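You operate a simulated robot arm through the tools that you are given. There is no shell and no other tool. Be economical: measure what you need, move in short steps, check, and stop when the job is done.

You are at the controls of a simulated robot arm. One attempt, no reset.

## Task
Take the green-banded tall carton and put it on the steel table. Press the grey scale button two times. Open the right scale drawer, put the green buckle on the test table away in the inside of the right scale drawer, then shut the drawer. Put the blue-banded carton on the cream-legged table. Take the small green carton and leave it on top of the purple reel. Fetch the small wood block and set it in the steel pan. Fetch the tall grey tin and set it on the test table. Press the blue scale button two times. Put the red tin on the blue tray. Take the small black tape roll and leave it on the flat top of the wall bin. Push the left bench drawer shut. Take the green reel from the hopper table and put it on the top of the sieve cabinet. Fetch the white tin and set it on the yellow tray. Any order will do. Set down upright: green-banded tall carton, small green carton, tall grey tin, red tin, white tin.

The check looks at the end state, three seconds after you hand in, the way a careful person would. Anything else that was tipped, shoved, dropped, spilled or broken makes it a failure.

## Robot
A 7-joint arm with a vacuum gripper on a trunk, on a base that drives. Base frame: it is fixed to the floor where the robot stands at the start and does not move with it; the origin is under the middle of the robot, x ahead of it, y to its left, z up; the surface under the hand at the start is at about z = 0.45. Readings come in m, degrees, newtons and seconds.
With the tool pointing down near the work surface it reaches from about 0.16 to 0.84 m from the robot's upright axis, wherever it stands. Its first joint turns from -166.0 to 166.0 degrees. Places, roughly: blue scale button [-3.7, 1.1, 0.9]; blue tray (11x14x7 cm) [-2.6, 0.9, 0.9]; blue-banded carton (12x8x8 cm) [-2.8, -0.4, 0.9]; cream-legged table [-3.2, -3.9, 0.7]; flat top of the wall bin (32x26 cm) [-2.66, 5.02, 0.9]; green buckle (6x5x2 cm) [-2.6, 0.1, 0.9]; green reel (9x9x6 cm) [1.2, 2.3, 0.9]; green-banded tall carton (6x9x12 cm) [0.5, 0, 0.5]; grey scale button [-2.2, 0.3, 0.9]; inside of the right scale drawer [4, 1.8, 0.6]; left bench drawer [-1.4, 3.4, 0.7]; purple reel (9x9x6 cm) [-2.2, -1.8, 0.8]; red tin (7x7x8 cm) [-2.8, 1.2, 0.9]; right scale drawer [4, 1.7, 0.6]; small black tape roll (7x7x5 cm) [-1.4, 3.2, 0.8]; small green carton (6x8x10 cm) [-2.5, -1.6, 0.8]; small wood block (4x8x5 cm) [-2.4, -1.9, 0.8]; steel pan (11x11x3 cm) [-2.2, -2.1, 0.8]; steel table [-2.4, -2, 0.8]; tall grey tin (7x7x9 cm) [-2.5, -2, 0.8]; test table [-2.5, 0.5, 0.8]; top of the sieve cabinet (66x20 cm) [3.08, 4.34, 0.96]; white tin (7x7x8 cm) [1.6, 2.5, 0.9]; yellow tray (11x14x7 cm) [1.1, 2.7, 0.9]. Payload 1.88 kg.
Tool frame: the origin (TCP) lies in the middle of the cups' lips, and z points out of the cups. The gripper has 1 cup of 0.032 m across, covering 0.032 by 0.032 m (tool x, y); the bellows give 0.014 m. With the vacuum on, a cup seals on a smooth face that it is pressed against (1 to 4 N); it does not hold porous or soft things. The pull reaches 41 N.
Orientation is that of the tool frame in the base frame, as [roll, pitch, yaw] about the fixed x, y, z axes, in that order (R = Rz(yaw) Ry(pitch) Rx(roll)). With the cups facing straight down, the tool's x points along the base's -x, its y along +y and its z along -z.

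## Interface
- The arm moves only by the tool apply_moves. Its argument "moves" is a list of rows, each a list of 3 entries, a list of its own where there are three numbers: the shift along the tool's x, y, z in cm, then the turn, a rotation vector about the tool's x, y, z in degrees, then the vacuum: 1 switches it on, 0 off. In form: [[[x, y, z], [rx, ry, rz], vac], ...]. A call has 1 to 12 rows; each row is the pose to reach, as a shift and turn from the pose commanded when the call began, along the tool's axes at that moment. Rows are played at 5 a second. More than 0.05 m and 8.6 degrees between two rows, or a gripper value outside its range, and nothing of the call is played. Where a pose cannot be reached the arm comes as near as it can. A force on the tool above 40 N (or 10 N above the force at the start of the call, whichever is more), or a blocked arm, ends the call early, and 0.2 s more pass. The pull builds up within a second once a cup has sealed. Time passes only in rows, and 0.2 s behind the last, so rows that repeat a pose give it time. It gives the time, the measured TCP pose, the force on the tool (base axes) and the pull of the vacuum at its end, in the units of the frame above (readings bear some noise), with the torque about the TCP (base axes, N m) and any sound that the robot's microphone picked up, and new pictures: "pictures" is both (left out), scene, wrist or none.
- Cameras (640 x 400 px; columns grow to the right, rows downward): "scene" is now at [0.0129, 0.153, 1.3038]; the picture's right is [-0.17, -0.99, 0.00], its down [-0.79, 0.14, -0.60] and it looks along [0.59, -0.10, -0.80] (base axes); focal length 267 px, centre (320, 200). "wrist" rides on the gripper at [0.082, 0.014, -0.216] in the tool frame; the picture's right is [-0.17, 0.99, 0.00], its down [-0.91, -0.15, -0.37] and it looks along [-0.37, -0.06, 0.93] (tool axes); focal length 243 px, centre (320, 200).
- move_column(by): slides the trunk up (or, below 0, down) by that many m; the arm and the scene camera ride with it, the base frame stays. It gives what a move gives, with no picture.
- steer(legs): drives the robot by 1 to 6 legs, each [ahead, left, turn to the left] in m, m and degrees, along the robot's own axes; the way and the turn of a leg run together, so that a leg with both is an arc; at most 1.5 m and 180 degrees a leg. The arm and the cameras ride along, it lands a little off, and it stops where it bumps. It gives what a move gives, and a new picture of the scene camera.
- head_to(pan, tilt): turns the head with the scene camera to pan (to the left, within 155 degrees either way) and tilt (down, from -29 to 69), counted from straight ahead of the robot. It gives what a move gives, and a new picture of the scene camera.
- locate(camera, pixels): for up to 12 pixels [column, row] of the newest picture of that camera ("zoom" is the newest enlarged one), the place [x, y, z] in the base frame of the surface seen there, good to about 0.002 m. The clock stands still meanwhile.
- close_up(camera, box): a new picture of the part [left, top, right, bottom] of that camera's present view, enlarged. The clock stands still meanwhile.
- job_done(): hands the job in; it is judged then, once.

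Go step by step. Measure first, check grasps and placings, and put right what went wrong. The budget is 385 turns and 360 pictures, counting those below and the enlarged ones. Unless the task says otherwise, let go and move clear before handing in, and close with one line.

The tools are called after ">>>" as name(argument=value, ...) on one line, values as JSON. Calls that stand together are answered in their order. apply_moves: Moves the arm, as the interface text tells. Its arguments: {"type":"object","properties":{"moves":{"type":"array","items":{"type":"array"}},"pictures":{"type":"string","enum":["both","scene","wrist","none"]}},"required":["moves"]} The other tools are called the same way: move_column (by) slides the trunk up or down; steer (legs) drives the base; head_to (pan, tilt) turns the head that bears the scene camera; locate (camera, pixels) gives the place of the surface under pixels of a picture; close_up (camera, box) takes an enlarged picture of a part of a camera's view; job_done () hands the job in.

At the start:

```text
t: 0.0
tcp_pos: [0.5669, -0.086, 0.7148]
ee_rot: [180.0, 0.0, 179.9]
contact_force: [0.2, 0.0, 0.2]
moment: [0.01, 0.01, -0.03]
pull: 0.1
trunk travel left (down, up): [-0.275, 0.315]
robot x, y, heading: [-0.0, 0.0033, 0.0]
head pan, tilt: [-9.9, 53.4]
```

scene: 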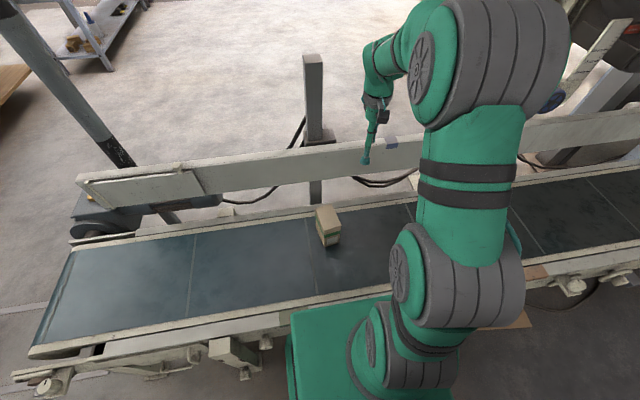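
wrist: 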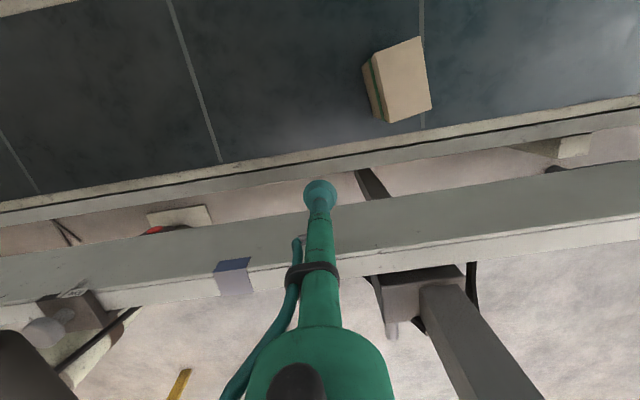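

The carton stands on the conveyor at scene (328,225) and wrist (400,80). I measure its top first.

>>> locate(camera="wrist", pixels=[[405, 80], [418, 40], [372, 52], [390, 118], [430, 108], [368, 80], [330, 100], [320, 160]])

>>> locate(camera="scene", pixels=[[328, 215], [330, 240], [300, 260], [250, 180], [400, 300], [150, 60]])

>>> close_up(camera="wrist", box=[320, 20, 480, 140])

```text
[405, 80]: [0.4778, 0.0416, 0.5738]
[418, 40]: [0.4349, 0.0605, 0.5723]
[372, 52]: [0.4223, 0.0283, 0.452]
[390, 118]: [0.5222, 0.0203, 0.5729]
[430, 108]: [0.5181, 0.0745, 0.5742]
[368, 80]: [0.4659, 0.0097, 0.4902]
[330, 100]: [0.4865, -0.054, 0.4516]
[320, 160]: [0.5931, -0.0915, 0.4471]
```

```text
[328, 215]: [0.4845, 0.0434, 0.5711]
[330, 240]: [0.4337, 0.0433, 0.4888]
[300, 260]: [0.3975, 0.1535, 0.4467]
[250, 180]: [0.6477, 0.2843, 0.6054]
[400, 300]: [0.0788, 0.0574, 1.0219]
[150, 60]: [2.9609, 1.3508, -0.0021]
```

```text
3.33 times, centred on (400, 80) of wrist
```

zoom: 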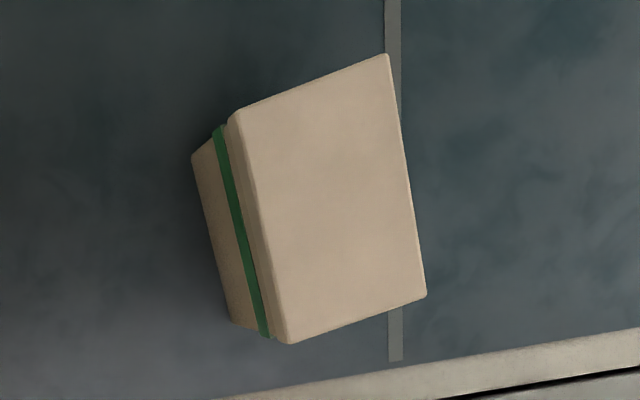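

The carton's top is at z≈0.574, centre about (0.478, 0.041). I move over it and descend with the vacuum on.

>>> apply_moves(moves=[[[3, 4.2, 0], [0, 0, 0], 0], [[6, 8.4, 0], [0, 0, 0], 0], [[8.9, 12.7, 0], [0, 0, 0], 0], [[8.9, 12.7, 4.5], [0, 0, 0], 1], [[8.9, 12.7, 9], [0, 0, 0], 1], [[8.9, 12.7, 12.5], [0, 0, 0], 1], [[8.9, 12.7, 13.8], [0, 0, 0], 1], [[8.9, 12.7, 14.5], [0, 0, 0], 1], [[8.9, 12.7, 14.8], [0, 0, 0], 1], [[8.9, 12.7, 14.8], [0, 0, 0], 1], [[8.9, 12.7, 14.8], [0, 0, 0], 1]], pictures="both")

```text
refused: row 1 steps farther than a row can; nothing moved
```

The first step was just over 5 cm, so I split it into smaller ones.

>>> apply_moves(moves=[[[2.3, 3.2, 0], [0, 0, 0], 0], [[4.5, 6.4, 0], [0, 0, 0], 0], [[6.7, 9.6, 0], [0, 0, 0], 0], [[8.9, 12.7, 0], [0, 0, 0], 0], [[8.9, 12.7, 4.5], [0, 0, 0], 1], [[8.9, 12.7, 9], [0, 0, 0], 1], [[8.9, 12.7, 12.5], [0, 0, 0], 1], [[8.9, 12.7, 13.8], [0, 0, 0], 1], [[8.9, 12.7, 14.5], [0, 0, 0], 1], [[8.9, 12.7, 14.8], [0, 0, 0], 1], [[8.9, 12.7, 14.8], [0, 0, 0], 1], [[8.9, 12.7, 14.8], [0, 0, 0], 1]], pictures="both")

```text
t: 2.6
tcp_pos: [0.4795, 0.0427, 0.5692]
ee_rot: [-180.0, 0.2, 179.9]
contact_force: [-2.9, 3.5, 22.7]
moment: [0.04, 0.06, -0.15]
pull: 40.5
trunk travel left (down, up): [-0.275, 0.315]
robot x, y, heading: [-0.0042, -0.0003, -0.1]
head pan, tilt: [-9.9, 53.4]
```

scene: 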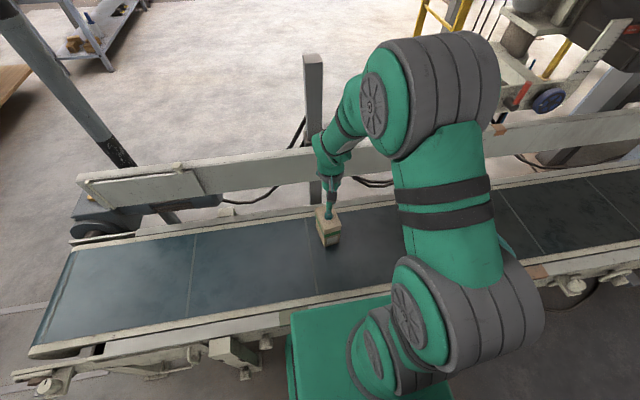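
wrist: 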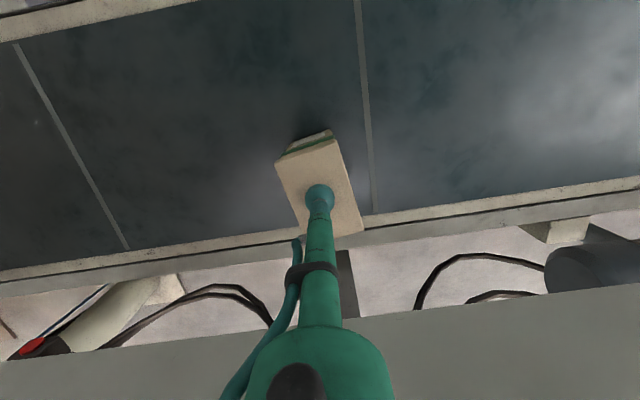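

The pull is 40 N, so it is sealed. I lift it straight up and bring it closer to the robot.

>>> apply_moves(moves=[[[0, 0, -2], [0, 0, 0], 1], [[0, 0, -6], [0, 0, 0], 1], [[0, 0, -10], [0, 0, 0], 1], [[0, 0, -14], [0, 0, 0], 1], [[0, 0, -18], [0, 0, 0], 1], [[0, 0, -22], [0, 0, 0], 1], [[0, 0, -26], [0, 0, 0], 1], [[0, 0, -30], [0, 0, 0], 1], [[2, 0, -33], [0, 0, 0], 1], [[4, 0, -35], [0, 0, 0], 1], [[6, 0, -37], [0, 0, 0], 1]], pictures="none")

>>> head_to(pan=150, tilt=25)

>>> head_to(pan=-150, tilt=25)

>>> head_to(pan=80, tilt=25)

>>> head_to(pan=0, tilt=20)

```text
t: 5.0
tcp_pos: [0.4176, 0.0413, 0.9366]
ee_rot: [-179.9, -0.1, -180.0]
contact_force: [0.5, 0.1, -2.1]
moment: [0.02, 0.02, 0.0]
pull: 41.1
trunk travel left (down, up): [-0.275, 0.315]
robot x, y, heading: [-0.0015, -0.0043, -0.0]
head pan, tilt: [-9.9, 53.4]
```

```text
t: 7.5
tcp_pos: [0.4178, 0.04, 0.9358]
ee_rot: [-180.0, 0.0, -180.0]
contact_force: [0.5, -0.4, -1.3]
moment: [-0.01, 0.01, -0.02]
pull: 41.2
trunk travel left (down, up): [-0.275, 0.315]
robot x, y, heading: [0.0007, -0.0021, 0.2]
head pan, tilt: [150.0, 25.0]
```

scene: 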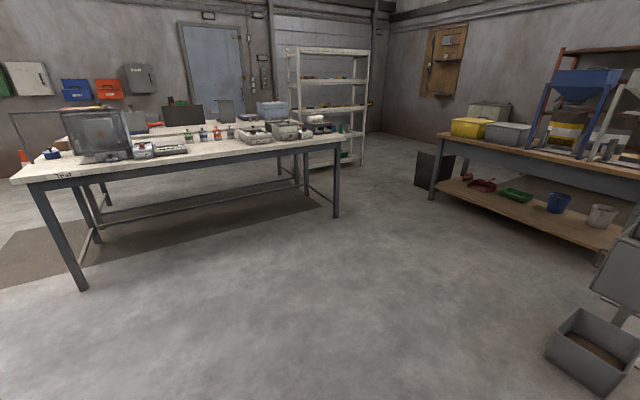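

```text
t: 11.6
tcp_pos: [0.4175, 0.0413, 0.9361]
ee_rot: [-180.0, 0.1, -179.9]
contact_force: [-0.2, -0.9, -1.1]
moment: [0.04, -0.01, 0.02]
pull: 40.6
trunk travel left (down, up): [-0.275, 0.315]
robot x, y, heading: [-0.0003, -0.0021, -0.2]
head pan, tilt: [-150.0, 25.0]
```

scene: 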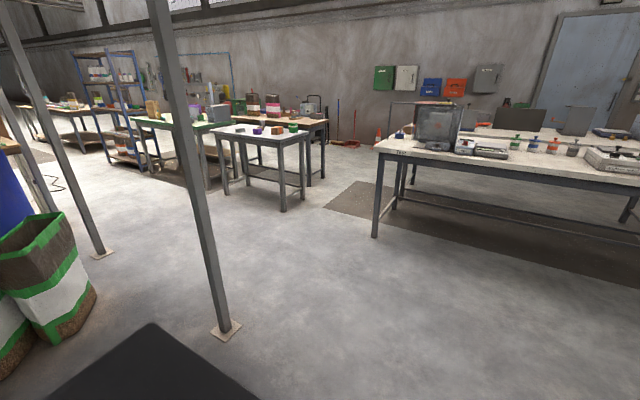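

```text
t: 14.8
tcp_pos: [0.417, 0.0424, 0.936]
ee_rot: [-180.0, 0.0, 180.0]
contact_force: [0.0, -0.4, -1.4]
moment: [-0.02, -0.02, -0.05]
pull: 40.5
trunk travel left (down, up): [-0.275, 0.315]
robot x, y, heading: [-0.0018, -0.0003, -0.0]
head pan, tilt: [80.0, 25.0]
```

scene: 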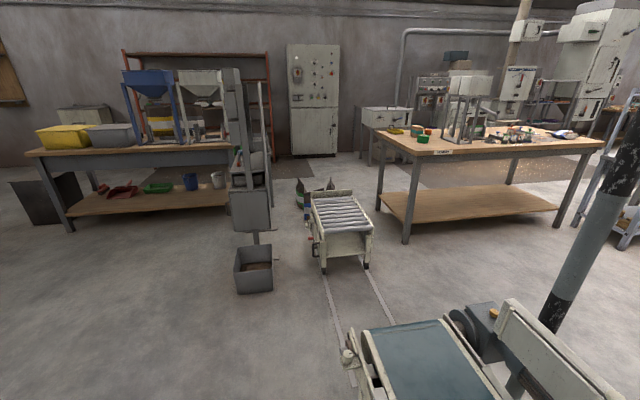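

```text
t: 16.4
tcp_pos: [0.4189, 0.0407, 0.936]
ee_rot: [179.9, 0.0, -180.0]
contact_force: [1.2, 0.2, -2.0]
moment: [0.0, -0.04, 0.02]
pull: 40.9
trunk travel left (down, up): [-0.275, 0.315]
robot x, y, heading: [0.0021, -0.0024, 0.1]
head pan, tilt: [0.0, 20.0]
```

scene: 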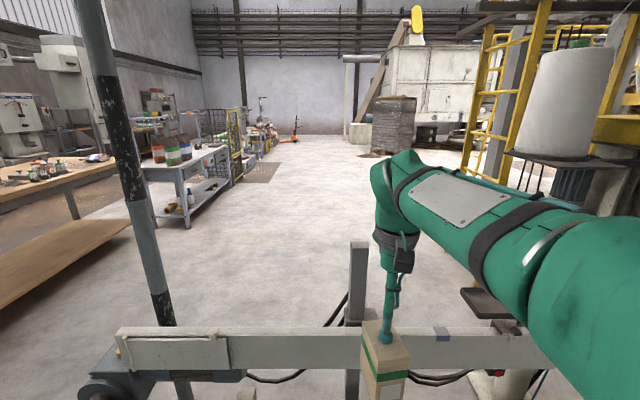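

The carton hangs well (image row 330). I look back right and measure the pillar and the steel table before driving.

>>> head_to(pan=-140, tilt=25)

>>> locate(camera="scene", pixels=[[320, 200], [160, 300], [60, 270]])

```text
t: 18.6
tcp_pos: [0.4193, 0.041, 0.9369]
ee_rot: [180.0, 0.0, 180.0]
contact_force: [-0.1, -0.6, -1.5]
moment: [0.01, -0.01, -0.01]
pull: 40.5
trunk travel left (down, up): [-0.275, 0.315]
robot x, y, heading: [0.0026, -0.0002, -0.3]
head pan, tilt: [-140.0, 25.0]
```

scene: 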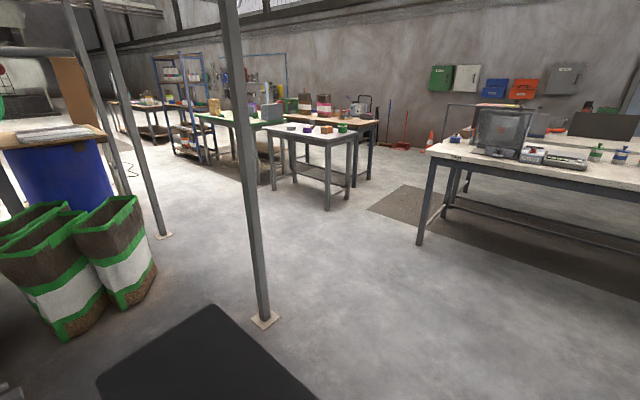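

```text
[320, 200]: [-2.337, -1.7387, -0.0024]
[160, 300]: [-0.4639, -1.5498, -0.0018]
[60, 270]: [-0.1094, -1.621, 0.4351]
```

>>> locate(camera="scene", pixels=[[265, 322], [165, 237], [125, 290], [327, 208], [273, 188], [418, 245], [352, 135], [275, 128], [308, 146], [300, 130], [235, 118], [370, 122]])

>>> close_up(camera="scene", box=[120, 50, 440, 250])

```text
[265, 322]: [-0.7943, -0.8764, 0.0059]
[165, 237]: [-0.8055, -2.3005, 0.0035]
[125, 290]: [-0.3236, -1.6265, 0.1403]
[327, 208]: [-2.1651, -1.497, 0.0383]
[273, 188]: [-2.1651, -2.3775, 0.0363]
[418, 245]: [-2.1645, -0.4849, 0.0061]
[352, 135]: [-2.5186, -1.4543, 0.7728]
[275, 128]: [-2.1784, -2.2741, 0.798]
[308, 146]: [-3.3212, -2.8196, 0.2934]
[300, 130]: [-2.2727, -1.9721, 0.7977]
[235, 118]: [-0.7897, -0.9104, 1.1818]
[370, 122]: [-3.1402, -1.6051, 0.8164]
```

```text
2.00 times, centred on (280, 150) of scene
```

zoom: 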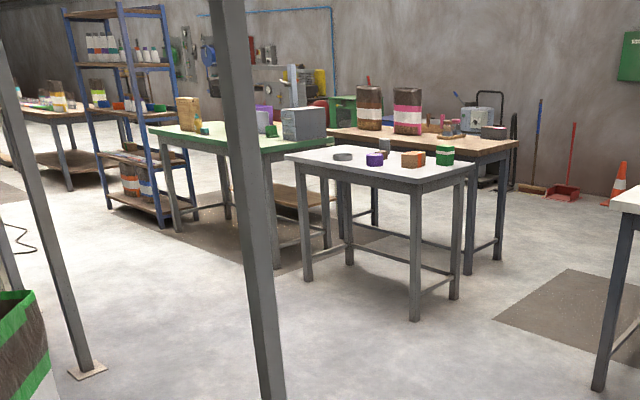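

>>> locate(camera="scene", pixels=[[212, 308], [104, 378], [300, 380], [200, 350]])

```text
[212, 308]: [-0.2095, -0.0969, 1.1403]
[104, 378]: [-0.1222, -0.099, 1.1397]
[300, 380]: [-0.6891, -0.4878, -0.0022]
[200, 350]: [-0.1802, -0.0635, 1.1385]
```

Path straight back along y=0 is free (posts at (-0.79,-0.89); test table edge x≈-2.16). I back up 1.35 m and turn to face -x.

>>> steer(legs=[[-1.35, 0, 0], [0, 0, -180]])

>>> head_to(pan=60, tilt=45)

```text
t: 32.6
tcp_pos: [-1.7583, -0.0285, 0.937]
ee_rot: [180.0, 0.0, 0.3]
contact_force: [0.1, 0.5, -2.5]
moment: [0.0, -0.03, -0.02]
pull: 40.6
trunk travel left (down, up): [-0.275, 0.315]
robot x, y, heading: [-1.3398, 0.0157, -179.5]
head pan, tilt: [-140.0, 25.0]
```

scene: 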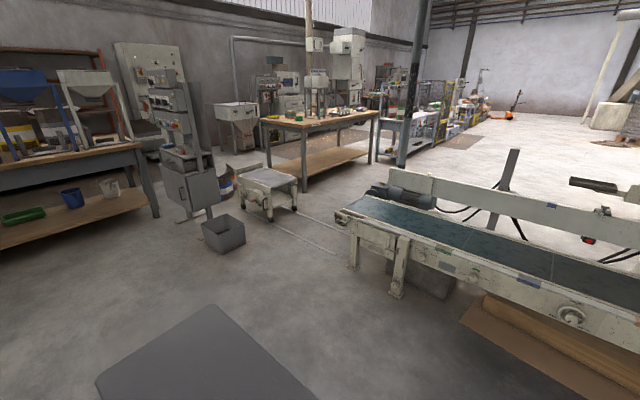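

```text
t: 35.5
tcp_pos: [-1.7585, -0.028, 0.936]
ee_rot: [179.9, 0.0, 0.5]
contact_force: [0.1, 0.4, -1.1]
moment: [0.03, -0.02, -0.03]
pull: 40.4
trunk travel left (down, up): [-0.275, 0.315]
robot x, y, heading: [-1.3402, 0.0124, -179.5]
head pan, tilt: [60.0, 45.0]
```

scene: 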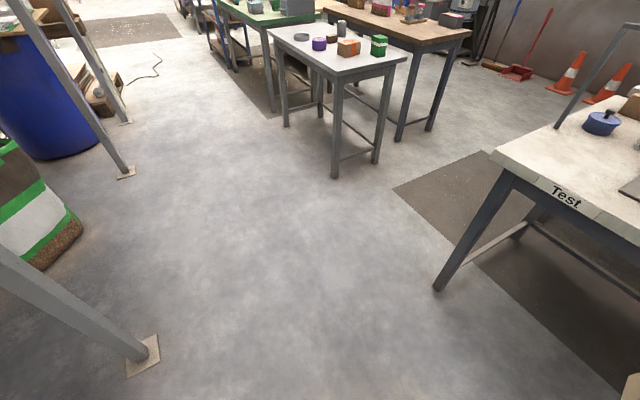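

The way along y is clear (floor between pixel (150,350) post and the tables). I strafe left to the steel table.

>>> steer(legs=[[0.2, 0.9, -0.5], [0.0, 0.9, 0]])

>>> head_to(pan=0, tilt=50)

```text
t: 44.7
tcp_pos: [-1.9691, -1.8174, 0.9357]
ee_rot: [-180.0, 0.0, -1.1]
contact_force: [0.3, 0.7, -1.1]
moment: [0.03, -0.01, -0.02]
pull: 40.8
trunk travel left (down, up): [-0.275, 0.315]
robot x, y, heading: [-1.5472, -1.7843, 178.8]
head pan, tilt: [60.0, 45.0]
```

scene: 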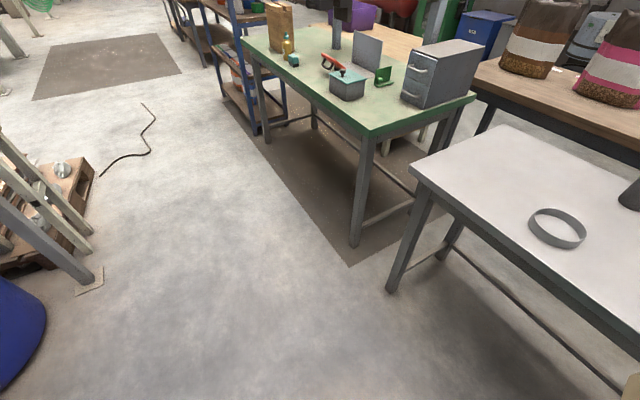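

```text
t: 46.0
tcp_pos: [-1.9689, -1.8175, 0.9364]
ee_rot: [180.0, 0.0, -1.1]
contact_force: [-0.4, 0.5, -1.2]
moment: [0.01, -0.02, 0.01]
pull: 40.4
trunk travel left (down, up): [-0.275, 0.315]
robot x, y, heading: [-1.5476, -1.7877, 178.9]
head pan, tilt: [0.0, 50.0]
```

scene: 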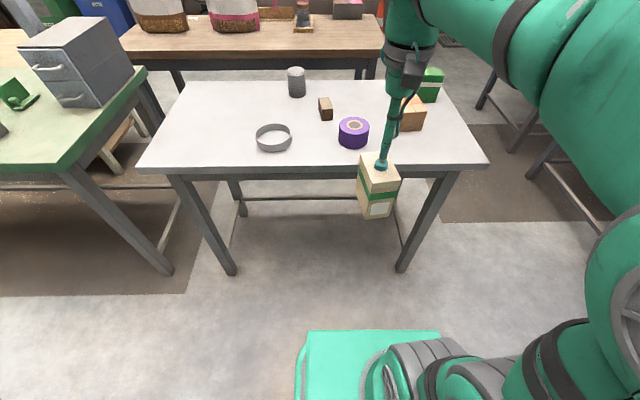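

I see pan (273,138), grey tin (296,80), block (326,108), purple reel (353,132), and cartons at right. I measure them.

>>> locate(camera="scene", pixels=[[273, 140], [258, 136], [291, 136], [296, 69], [325, 100], [353, 122], [343, 130], [366, 130], [410, 112], [430, 75], [150, 165], [370, 332]])

>>> close_up(camera="scene", box=[220, 50, 460, 200])

```text
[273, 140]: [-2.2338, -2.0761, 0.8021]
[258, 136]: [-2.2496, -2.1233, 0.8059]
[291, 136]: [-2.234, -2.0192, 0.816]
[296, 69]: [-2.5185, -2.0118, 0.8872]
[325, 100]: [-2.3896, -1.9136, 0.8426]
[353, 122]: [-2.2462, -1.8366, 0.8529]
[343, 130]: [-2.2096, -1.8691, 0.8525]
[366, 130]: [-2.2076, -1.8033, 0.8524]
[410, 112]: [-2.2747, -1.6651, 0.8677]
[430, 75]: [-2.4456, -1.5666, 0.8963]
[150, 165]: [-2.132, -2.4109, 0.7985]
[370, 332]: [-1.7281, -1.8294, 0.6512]
```

```text
2.67 times, centred on (340, 125) of scene
```

zoom: 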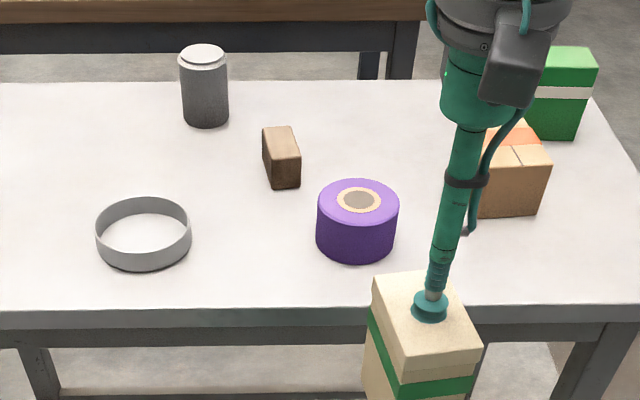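

I raise the carton 12 cm to clear table items, then drive a little closer.

>>> apply_moves(moves=[[[0, 0, -4], [0, 0, 0], 1], [[0, 0, -8], [0, 0, 0], 1], [[0, 0, -12], [0, 0, 0], 1]], pictures="none")

>>> steer(legs=[[0.22, 0.12, 1]])

```text
t: 46.8
tcp_pos: [-1.9683, -1.8187, 1.0569]
ee_rot: [-179.9, 0.0, -1.1]
contact_force: [-0.4, -0.5, -0.5]
moment: [-0.01, 0.03, -0.05]
pull: 40.6
trunk travel left (down, up): [-0.275, 0.315]
robot x, y, heading: [-1.5518, -1.7863, 178.9]
head pan, tilt: [0.0, 50.0]
```

```text
t: 48.6
tcp_pos: [-2.1892, -1.9446, 1.056]
ee_rot: [179.9, 0.0, 0.1]
contact_force: [0.1, 0.5, -1.9]
moment: [-0.02, 0.01, -0.01]
pull: 40.9
trunk travel left (down, up): [-0.275, 0.315]
robot x, y, heading: [-1.7722, -1.9054, -180.0]
head pan, tilt: [0.0, 50.0]
```

scene: 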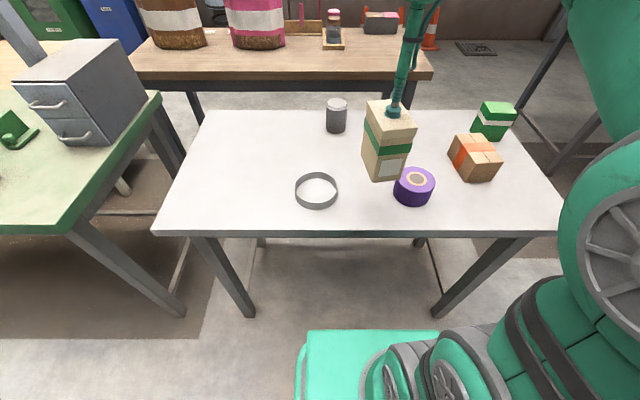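

I carry the carton over the free left part of the table, about (-2.36,-2.23).

>>> apply_moves(moves=[[[-2.5, 4.2, 0], [0, 0, 0], 1], [[-5, 8.4, 0], [0, 0, 0], 1], [[-7.5, 12.5, 0], [0, 0, 0], 1], [[-10, 16.6, 0], [0, 0, 0], 1], [[-12.5, 20.8, 0], [0, 0, 0], 1], [[-15, 25, 0], [0, 0, 0], 1], [[-17, 28.5, 0], [0, 0, 0], 1], [[-17, 28.5, 4], [0, 0, 0], 1], [[-17, 28.5, 8], [0, 0, 0], 1], [[-17, 28.5, 11], [0, 0, 0], 1], [[-17, 28.5, 13], [0, 0, 0], 1]], pictures="both")

```text
t: 51.0
tcp_pos: [-2.3588, -2.2282, 0.9246]
ee_rot: [180.0, 0.0, 0.0]
contact_force: [-0.2, -0.2, -1.4]
moment: [0.01, -0.03, 0.02]
pull: 40.7
out of reach, approached as far as the arm can: row 6, 7, 8
trunk travel left (down, up): [-0.275, 0.315]
robot x, y, heading: [-1.7694, -1.9011, -180.0]
head pan, tilt: [0.0, 50.0]
```

scene: 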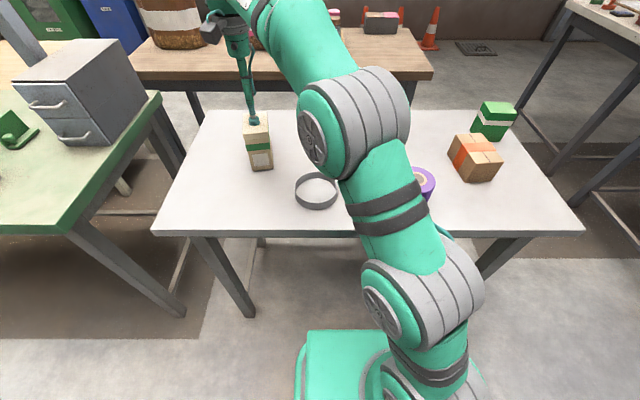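
wrist: 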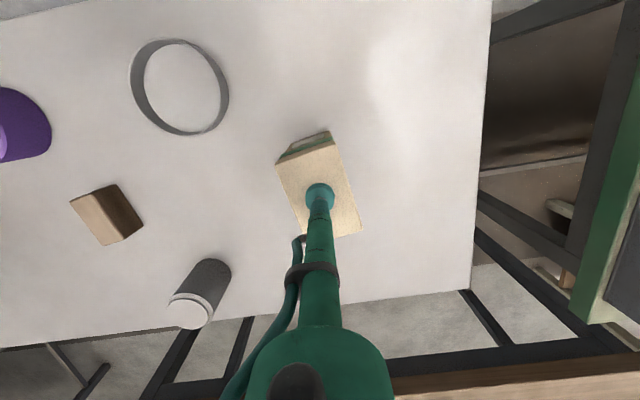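

It is above the table at the right place (scene (258,145)). I lower slowly and release.

>>> apply_moves(moves=[[[0, 0, 0.4], [0, 0, 0], 1], [[0, 0, 0.7], [0, 0, 0], 1], [[0, 0, 0.9], [0, 0, 0], 1], [[0, 0, 0.9], [0, 0, 0], 0], [[0, 0, 0.9], [0, 0, 0], 0], [[0, 0, 0.9], [0, 0, 0], 0], [[0, 0, 0.9], [0, 0, 0], 0], [[0, 0, -1], [0, 0, 0], 0], [[0, 0, -3], [0, 0, 0], 0], [[0, 0, -6], [0, 0, 0], 0]], pictures="both")

```text
t: 53.2
tcp_pos: [-2.3601, -2.2295, 0.9856]
ee_rot: [-179.8, 0.0, 0.1]
contact_force: [0.0, 0.0, 0.3]
moment: [0.01, 0.0, 0.02]
pull: 0.0
trunk travel left (down, up): [-0.275, 0.315]
robot x, y, heading: [-1.7699, -1.8996, -179.8]
head pan, tilt: [0.0, 50.0]
```

scene: 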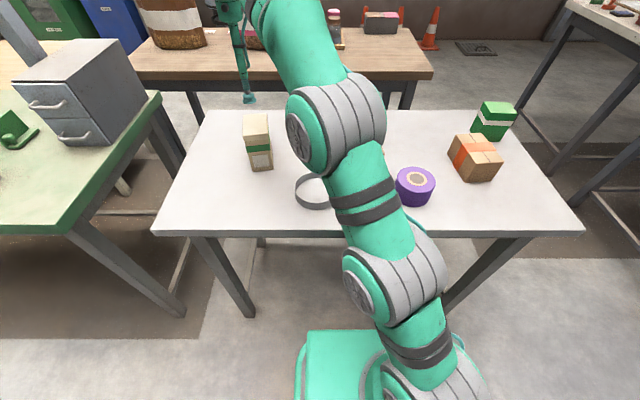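
wrist: 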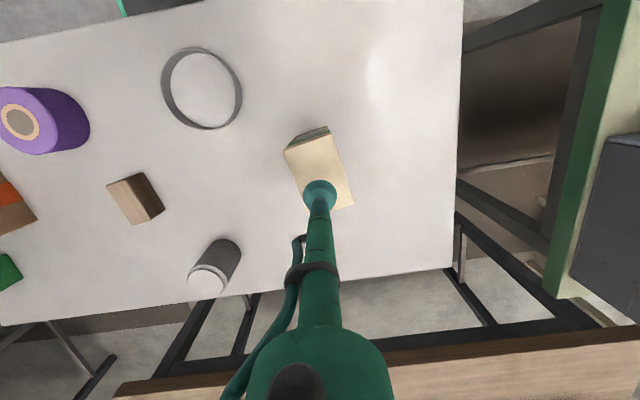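

The carton stands upright. Next the wood block; I measure its top and the pan in the wrist view.

>>> close_up(camera="wrist", box=[0, 40, 320, 240])

>>> locate(camera="wrist", pixels=[[123, 200], [134, 222], [108, 186], [150, 206], [164, 85], [240, 90], [196, 47], [205, 128], [202, 90], [208, 280], [196, 274], [222, 282]])

```text
2.00 times, centred on (160, 140) of wrist
```

zoom: 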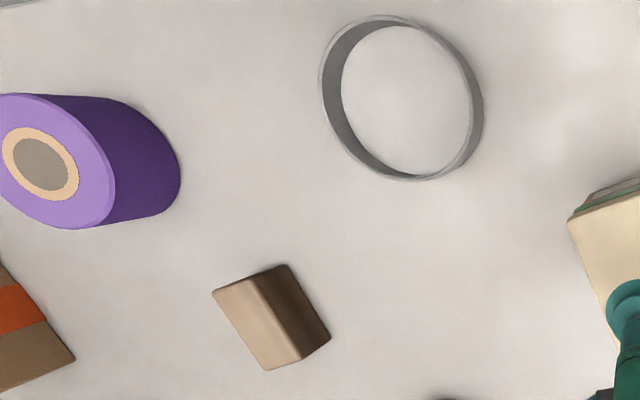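

```text
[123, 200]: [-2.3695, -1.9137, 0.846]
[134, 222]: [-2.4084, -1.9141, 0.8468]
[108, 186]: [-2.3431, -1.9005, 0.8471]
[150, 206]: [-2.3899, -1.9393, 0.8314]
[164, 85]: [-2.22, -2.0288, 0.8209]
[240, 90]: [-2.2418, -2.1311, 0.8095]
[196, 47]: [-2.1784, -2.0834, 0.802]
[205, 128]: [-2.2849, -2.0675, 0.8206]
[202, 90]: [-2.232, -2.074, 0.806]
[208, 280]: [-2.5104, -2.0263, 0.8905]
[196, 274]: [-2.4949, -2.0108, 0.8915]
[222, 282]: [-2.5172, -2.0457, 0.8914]
```

>>> locate(camera="zoom", pixels=[[216, 292], [268, 366], [299, 357], [250, 280], [258, 325], [322, 80], [482, 105], [390, 18], [415, 178], [402, 100], [345, 30], [475, 150]])

```text
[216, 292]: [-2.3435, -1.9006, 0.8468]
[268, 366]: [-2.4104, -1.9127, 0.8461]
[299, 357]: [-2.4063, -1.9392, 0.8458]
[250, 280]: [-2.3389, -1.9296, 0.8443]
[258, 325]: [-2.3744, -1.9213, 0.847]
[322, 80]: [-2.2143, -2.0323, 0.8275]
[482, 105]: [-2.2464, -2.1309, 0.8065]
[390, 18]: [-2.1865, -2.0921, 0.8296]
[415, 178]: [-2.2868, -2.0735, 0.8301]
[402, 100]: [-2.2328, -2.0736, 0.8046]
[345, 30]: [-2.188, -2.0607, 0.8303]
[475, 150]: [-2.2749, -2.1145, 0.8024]
```

Block top centre is (-2.375,-1.920,0.847), pan centre (-2.236,-2.083). I move over the block.

>>> apply_moves(moves=[[[-0.2, -4.5, 0], [0, 0, 0], 0], [[-0.4, -9, 0], [0, 0, 0], 0], [[-0.6, -13.5, 0], [0, 0, 0], 0], [[-0.8, -18, 0], [0, 0, 0], 0], [[-1, -22.5, 0], [0, 0, 0], 0], [[-1.3, -27, 0], [0, 0, 0], 0], [[-1.5, -30.9, 0], [0, 0, 0], 0], [[-1.5, -30.9, 4.5], [0, 0, 0], 0], [[-1.5, -30.9, 9], [0, 0, 0], 0], [[-1.5, -30.9, 11], [0, 0, 0], 0]], pictures="wrist")

```text
t: 55.4
tcp_pos: [-2.3749, -1.9181, 0.876]
ee_rot: [-179.9, 0.0, 0.1]
contact_force: [-1.0, -0.1, 0.0]
moment: [0.02, 0.01, 0.02]
pull: 0.0
trunk travel left (down, up): [-0.275, 0.315]
robot x, y, heading: [-1.7693, -1.8999, -180.1]
head pan, tilt: [0.0, 50.0]
```

wrist: 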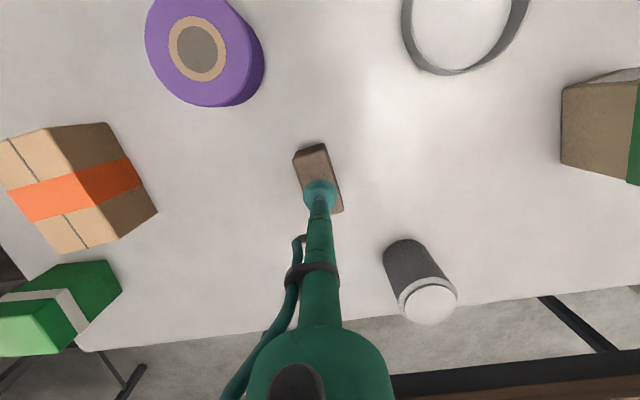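

The cup is centred over the block. I grip it and lift.

>>> apply_moves(moves=[[[0, 0, 2], [0, 0, 0], 1], [[0, 0, 2.9], [0, 0, 0], 1], [[0, 0, 3.2], [0, 0, 0], 1], [[0, 0, 3.3], [0, 0, 0], 1], [[0, 0, 3.3], [0, 0, 0], 1], [[0, 0, 3.3], [0, 0, 0], 1], [[0, 0, 3.3], [0, 0, 0], 1], [[0, 0, 3.3], [0, 0, 0], 1], [[0, 0, 1], [0, 0, 0], 1], [[0, 0, -2], [0, 0, 0], 1], [[0, 0, -6], [0, 0, 0], 1]], pictures="wrist")

```text
t: 57.8
tcp_pos: [-2.374, -1.9201, 0.9351]
ee_rot: [180.0, -0.1, 0.1]
contact_force: [0.4, -0.5, -1.7]
moment: [-0.03, 0.0, -0.01]
pull: 40.3
trunk travel left (down, up): [-0.275, 0.315]
robot x, y, heading: [-1.77, -1.9027, -180.1]
head pan, tilt: [0.0, 50.0]
```

wrist: 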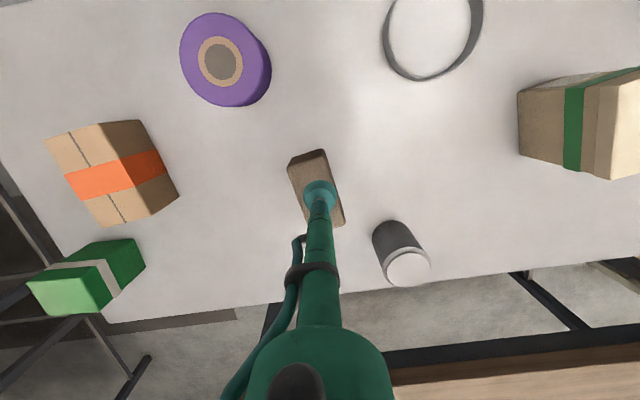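

Held at 40 N. I carry it to the pan centre and lower.

>>> apply_moves(moves=[[[2.8, 3.3, 0], [0, 0, 0], 1], [[5.6, 6.6, 0], [0, 0, 0], 1], [[8.4, 9.9, 0], [0, 0, 0], 1], [[11.2, 13.2, 0], [0, 0, 0], 1], [[13.8, 16.3, 0], [0, 0, 0], 1], [[13.8, 16.3, 3], [0, 0, 0], 1], [[13.8, 16.3, 4], [0, 0, 0], 1]], pictures="both")

```text
t: 59.4
tcp_pos: [-2.2356, -2.0842, 0.897]
ee_rot: [180.0, 0.0, 0.1]
contact_force: [0.0, -0.4, -0.7]
moment: [0.01, 0.01, -0.03]
pull: 41.3
trunk travel left (down, up): [-0.275, 0.315]
robot x, y, heading: [-1.7709, -1.9022, -180.1]
head pan, tilt: [0.0, 50.0]
```

scene: 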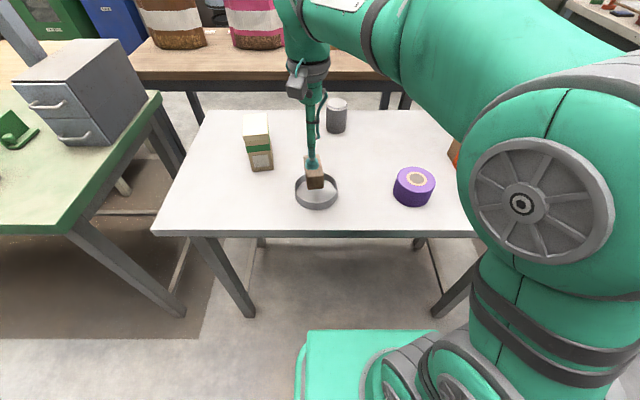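
wrist: 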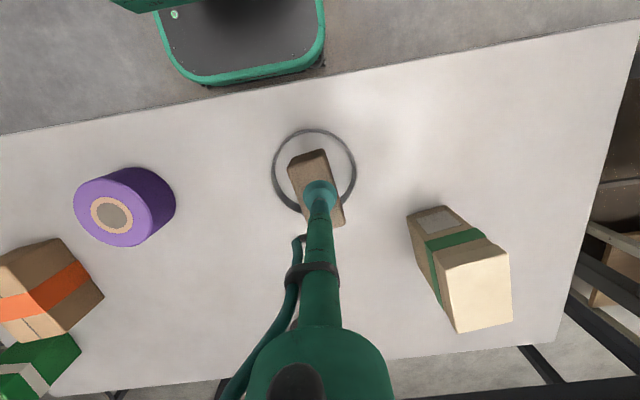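

The block is in line with the ring. Lower and release.

>>> apply_moves(moves=[[[0, 0, 2], [0, 0, 0], 1], [[0, 0, 4], [0, 0, 0], 1], [[0, 0, 4.6], [0, 0, 0], 1], [[0, 0, 4.8], [0, 0, 0], 1], [[0, 0, 4.8], [0, 0, 0], 0], [[0, 0, 4.8], [0, 0, 0], 0], [[0, 0, 4.8], [0, 0, 0], 0], [[0, 0, 4.8], [0, 0, 0], 0], [[0, 0, 3], [0, 0, 0], 0], [[0, 0, 0], [0, 0, 0], 0], [[0, 0, -5], [0, 0, 0], 0], [[0, 0, -8], [0, 0, 0], 0]], pictures="wrist")

```text
t: 62.0
tcp_pos: [-2.2358, -2.0832, 0.9766]
ee_rot: [-180.0, -0.1, 0.0]
contact_force: [0.2, -0.7, -0.3]
moment: [0.01, -0.01, 0.01]
pull: 0.0
trunk travel left (down, up): [-0.275, 0.315]
robot x, y, heading: [-1.7723, -1.9019, -179.9]
head pan, tilt: [0.0, 50.0]
```

wrist: 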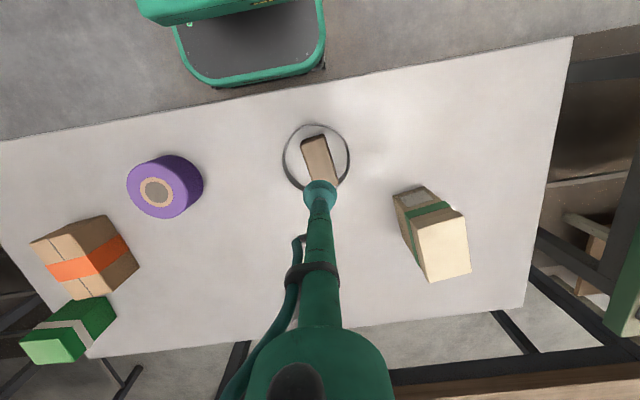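

The block lies in the pan (320,160). Next, the green carton (65,330) and purple reel top (157,190): measure.

>>> close_up(camera="wrist", box=[0, 140, 320, 380])

>>> locate(camera="wrist", pixels=[[54, 349], [30, 343], [60, 337], [70, 364], [156, 194], [128, 185], [172, 190], [155, 168], [65, 320], [318, 150], [310, 180], [55, 352]])

```text
1.67 times, centred on (160, 260) of wrist
```

zoom: 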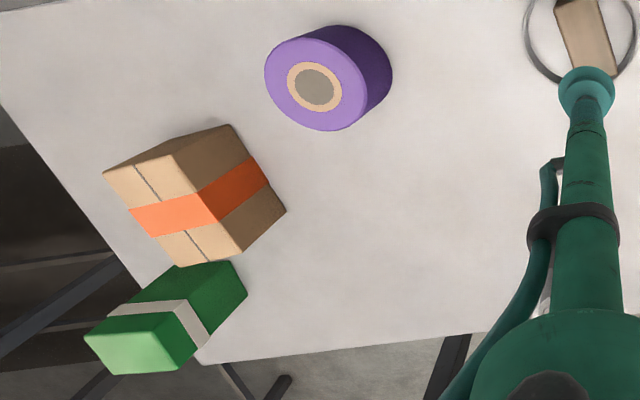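

```text
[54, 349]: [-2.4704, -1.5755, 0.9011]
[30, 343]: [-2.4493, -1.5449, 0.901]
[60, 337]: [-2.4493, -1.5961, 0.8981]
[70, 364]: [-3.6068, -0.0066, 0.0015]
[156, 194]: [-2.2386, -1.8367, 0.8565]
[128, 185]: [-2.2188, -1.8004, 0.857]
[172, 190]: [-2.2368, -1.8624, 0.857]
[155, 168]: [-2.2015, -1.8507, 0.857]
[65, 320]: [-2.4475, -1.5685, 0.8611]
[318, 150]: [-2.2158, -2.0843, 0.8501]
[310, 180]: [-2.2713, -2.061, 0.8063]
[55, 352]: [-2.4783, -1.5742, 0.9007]
```

>>> locate(camera="zoom", pixels=[[88, 337], [163, 342], [178, 369], [110, 372], [132, 355], [314, 87], [268, 75], [366, 90], [325, 128], [305, 42]])

```text
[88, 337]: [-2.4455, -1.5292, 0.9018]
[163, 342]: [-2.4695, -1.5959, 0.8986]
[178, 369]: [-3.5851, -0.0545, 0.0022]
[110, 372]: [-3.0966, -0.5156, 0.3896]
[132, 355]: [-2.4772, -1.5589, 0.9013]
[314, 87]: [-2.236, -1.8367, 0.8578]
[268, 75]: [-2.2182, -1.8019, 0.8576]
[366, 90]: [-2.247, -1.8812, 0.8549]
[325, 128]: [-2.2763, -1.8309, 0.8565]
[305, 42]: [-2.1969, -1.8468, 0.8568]
```

>>> apply_moves(moves=[[[-1.8, -4.4, 0], [0, 0, 0], 0], [[-3.6, -8.8, 0], [0, 0, 0], 0], [[-5.4, -13.2, 0], [0, 0, 0], 0], [[-7.2, -17.6, 0], [0, 0, 0], 0], [[-9, -22, 0], [0, 0, 0], 0], [[-10.8, -26.4, 0], [0, 0, 0], 0], [[-12.6, -30.8, 0], [0, 0, 0], 0], [[-14.4, -35.2, 0], [0, 0, 0], 0], [[-16.2, -39.6, 0], [0, 0, 0], 0], [[-18, -44, 0], [0, 0, 0], 0], [[-19, -46, 0], [0, 0, 0], 0]], pictures="wrist")

```text
t: 64.4
tcp_pos: [-2.4193, -1.6268, 0.9624]
ee_rot: [180.0, -0.3, 0.1]
contact_force: [-1.1, 0.7, -1.8]
moment: [-0.06, -0.19, -0.02]
pull: 0.0
out of reach, approached as far as the arm can: row 11
trunk travel left (down, up): [-0.275, 0.315]
robot x, y, heading: [-1.7649, -1.9033, -179.7]
head pan, tilt: [0.0, 50.0]
```

wrist: 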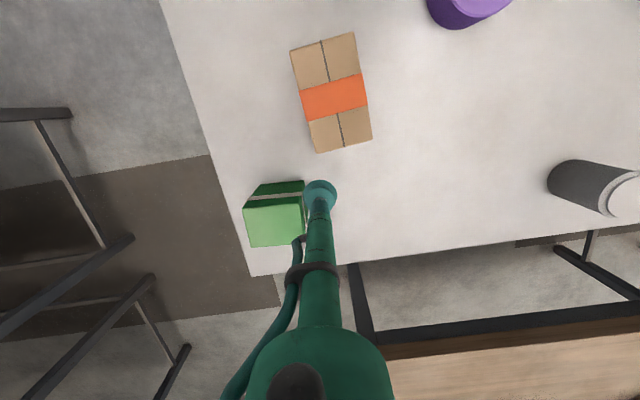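

The reach is exhausted here, so I measure the carton top and then strafe the base 0.2 m right.

>>> locate(camera="wrist", pixels=[[245, 207], [302, 199], [304, 243], [250, 246], [274, 224], [275, 190]])

>>> steer(legs=[[0, -0.18, 0]])

```text
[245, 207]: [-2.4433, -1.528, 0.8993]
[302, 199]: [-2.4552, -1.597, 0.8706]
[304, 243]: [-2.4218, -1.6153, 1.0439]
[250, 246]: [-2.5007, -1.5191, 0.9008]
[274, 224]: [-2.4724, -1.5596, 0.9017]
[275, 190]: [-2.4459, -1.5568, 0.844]
```

```text
t: 65.9
tcp_pos: [-2.419, -1.4463, 0.967]
ee_rot: [-179.9, 0.0, 0.3]
contact_force: [-0.2, -0.9, -0.6]
moment: [-0.02, 0.01, 0.03]
pull: 0.0
trunk travel left (down, up): [-0.275, 0.315]
robot x, y, heading: [-1.768, -1.7184, -180.1]
head pan, tilt: [0.0, 50.0]
```

scene: 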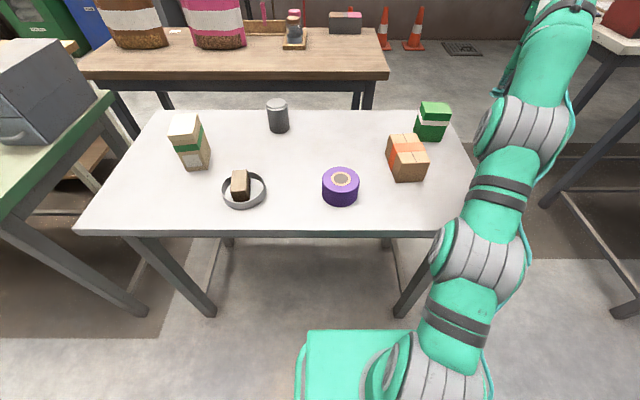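

>>> apply_moves(moves=[[[-2, 4, 0], [0, 0, 0], 0], [[-4, 8, 0], [0, 0, 0], 0], [[-5.9, 11.7, 0], [0, 0, 0], 0], [[-5.9, 11.7, 3], [0, 0, 0], 0], [[-5.9, 11.7, 3], [0, 0, 0], 0]], pictures="wrist")

```text
t: 67.1
tcp_pos: [-2.4783, -1.5644, 0.938]
ee_rot: [179.9, -0.1, 0.2]
contact_force: [-0.7, 0.1, 0.1]
moment: [0.01, -0.01, -0.02]
pull: 0.1
out of reach, approached as far as the arm can: row 2, 3
trunk travel left (down, up): [-0.275, 0.315]
robot x, y, heading: [-1.7735, -1.7164, -179.9]
head pan, tilt: [0.0, 50.0]
```

wrist: 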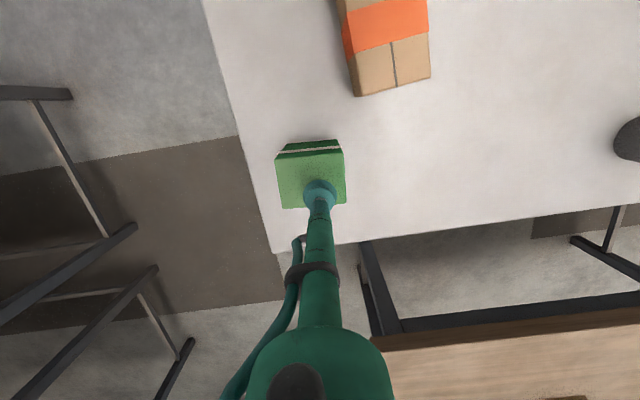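

Aligned over the carton. Press and seal, then lift by the trunk column.

>>> apply_moves(moves=[[[0, 0, 2.5], [0, 0, 0], 1], [[0, 0, 3.5], [0, 0, 0], 1], [[0, 0, 3.9], [0, 0, 0], 1], [[0, 0, 4.1], [0, 0, 0], 1], [[0, 0, 4.1], [0, 0, 0], 1], [[0, 0, 4.1], [0, 0, 0], 1], [[0, 0, 4.1], [0, 0, 0], 1], [[0, 0, 4.1], [0, 0, 0], 1]], pictures="none")

>>> move_column(by=0.12)

```text
t: 68.9
tcp_pos: [-2.4783, -1.5658, 0.8982]
ee_rot: [-179.9, 0.1, 0.2]
contact_force: [-5.1, -1.9, 11.0]
moment: [-0.01, 0.0, 0.03]
pull: 41.6
trunk travel left (down, up): [-0.275, 0.315]
robot x, y, heading: [-1.7717, -1.719, -179.9]
head pan, tilt: [0.0, 50.0]
```

```text
t: 70.4
tcp_pos: [-2.4786, -1.5638, 1.0175]
ee_rot: [-179.9, 0.0, 0.2]
contact_force: [-0.4, 0.5, -1.0]
moment: [-0.01, -0.02, 0.02]
pull: 41.1
trunk travel left (down, up): [-0.395, 0.195]
robot x, y, heading: [-1.771, -1.7177, -179.8]
head pan, tilt: [0.0, 50.0]
```

>>> apply_moves(moves=[[[3, 3.4, 0], [0, 0, 0], 1], [[6, 6.8, 0], [0, 0, 0], 1], [[9, 10.2, 0], [0, 0, 0], 1], [[12, 13.6, 0], [0, 0, 0], 1], [[15, 17, 0], [0, 0, 0], 1], [[18, 20.4, 0], [0, 0, 0], 1], [[21, 23.8, 0], [0, 0, 0], 1], [[24.2, 27.3, 0], [0, 0, 0], 1], [[24.2, 27.3, 3], [0, 0, 0], 1], [[24.2, 27.3, 4.5], [0, 0, 0], 1], [[24.2, 27.3, 4.5], [0, 0, 0], 1]], pictures="both")

```text
t: 72.8
tcp_pos: [-2.2348, -1.8374, 0.9722]
ee_rot: [-180.0, 0.0, 0.2]
contact_force: [0.0, 0.1, -0.6]
moment: [0.01, 0.03, -0.01]
pull: 40.4
trunk travel left (down, up): [-0.395, 0.195]
robot x, y, heading: [-1.7693, -1.7195, -179.6]
head pan, tilt: [0.0, 50.0]
```

scene: 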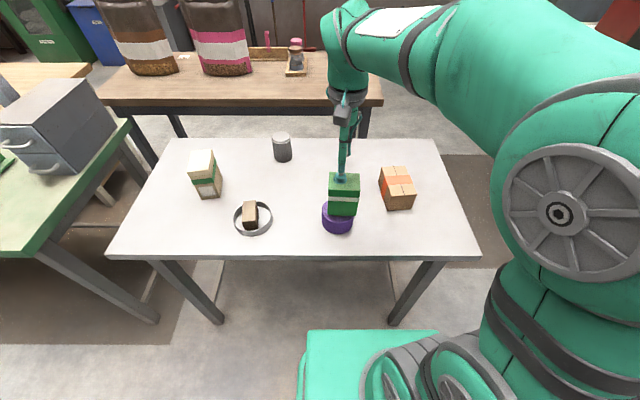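
wrist: 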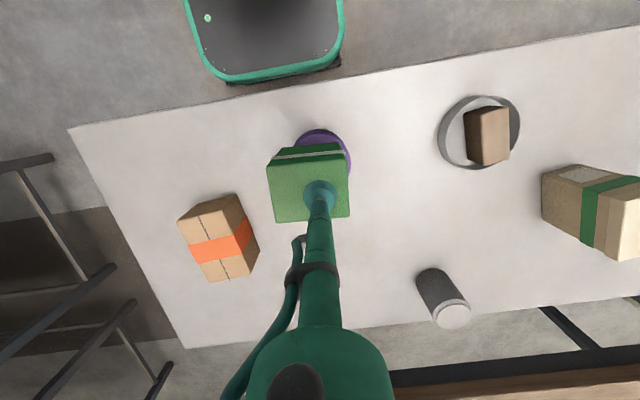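

The carton hangs about 1 cm toward +y of the cup, so I shift 0.8 cm left and 0.5 cm away, then lower to the reel.

>>> apply_moves(moves=[[[-0.5, 0.8, 0], [0, 0, 0], 1], [[-0.5, 0.8, 0.8], [0, 0, 0], 1], [[-0.5, 0.8, 1.3], [0, 0, 0], 1], [[-0.5, 0.8, 1.6], [0, 0, 0], 1], [[-0.5, 0.8, 1.7], [0, 0, 0], 1], [[-0.5, 0.8, 1.7], [0, 0, 0], 0], [[-0.5, 0.8, 1.7], [0, 0, 0], 0], [[-0.5, 0.8, 1.7], [0, 0, 0], 0], [[-0.5, 0.8, 1.7], [0, 0, 0], 0], [[-0.5, 0.8, 0], [0, 0, 0], 0], [[-0.5, 0.8, -3], [0, 0, 0], 0], [[-0.5, 0.8, -7], [0, 0, 0], 0]], pictures="both")

```text
t: 75.4
tcp_pos: [-2.241, -1.8452, 1.0424]
ee_rot: [-179.9, 0.1, 0.1]
contact_force: [-1.4, 0.1, 0.3]
moment: [-0.02, -0.02, -0.01]
pull: 0.1
trunk travel left (down, up): [-0.395, 0.195]
robot x, y, heading: [-1.7699, -1.7218, -179.6]
head pan, tilt: [0.0, 50.0]
```

scene: 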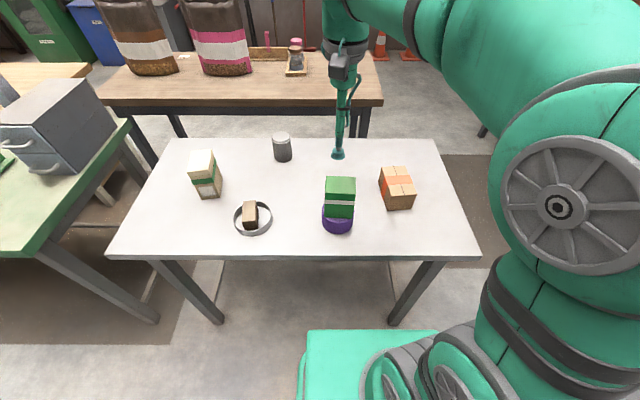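
wrist: 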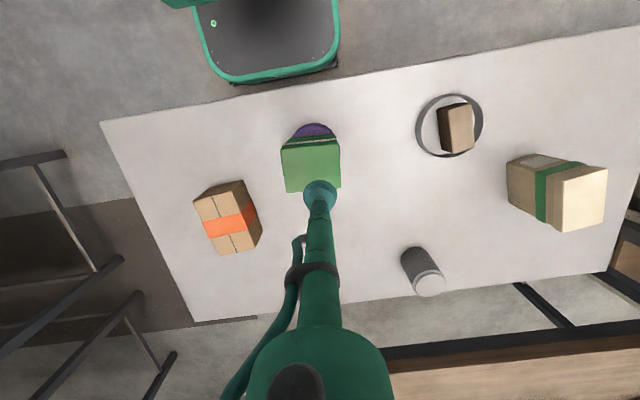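

The green carton stands on the reel. I check the block in the pan and measure the grey tin top.

>>> close_up(camera="scene", box=[180, 110, 420, 260])

>>> locate(camera="wrist", pixels=[[429, 286], [414, 290], [444, 280], [430, 296], [424, 276]])

```text
2.67 times, centred on (300, 185) of scene
```

zoom: 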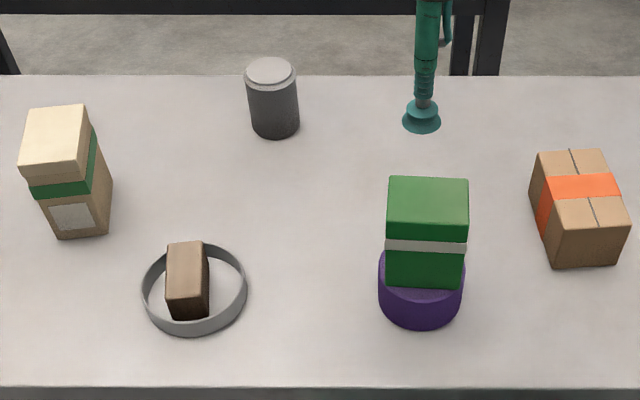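

```text
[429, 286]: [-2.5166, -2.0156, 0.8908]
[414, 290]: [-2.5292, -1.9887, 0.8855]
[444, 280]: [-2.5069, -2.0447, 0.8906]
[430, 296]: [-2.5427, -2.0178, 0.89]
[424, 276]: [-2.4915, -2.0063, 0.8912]
```

Block lies in pan and carton on reel. Now for the tin: strafe left 0.25 m.

>>> steer(legs=[[0.05, 0.22, 0]])

```text
t: 77.1
tcp_pos: [-2.291, -2.0639, 1.0426]
ee_rot: [180.0, 0.0, 0.0]
contact_force: [0.3, -0.3, 0.1]
moment: [-0.01, -0.02, 0.01]
pull: 0.0
trunk travel left (down, up): [-0.395, 0.195]
robot x, y, heading: [-1.821, -1.9419, -180.2]
head pan, tilt: [0.0, 50.0]
```

scene: 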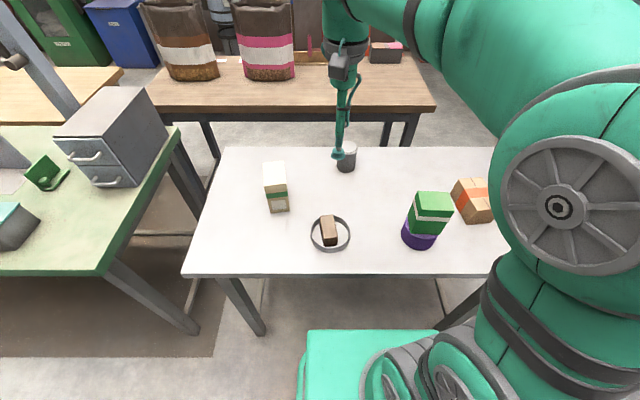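

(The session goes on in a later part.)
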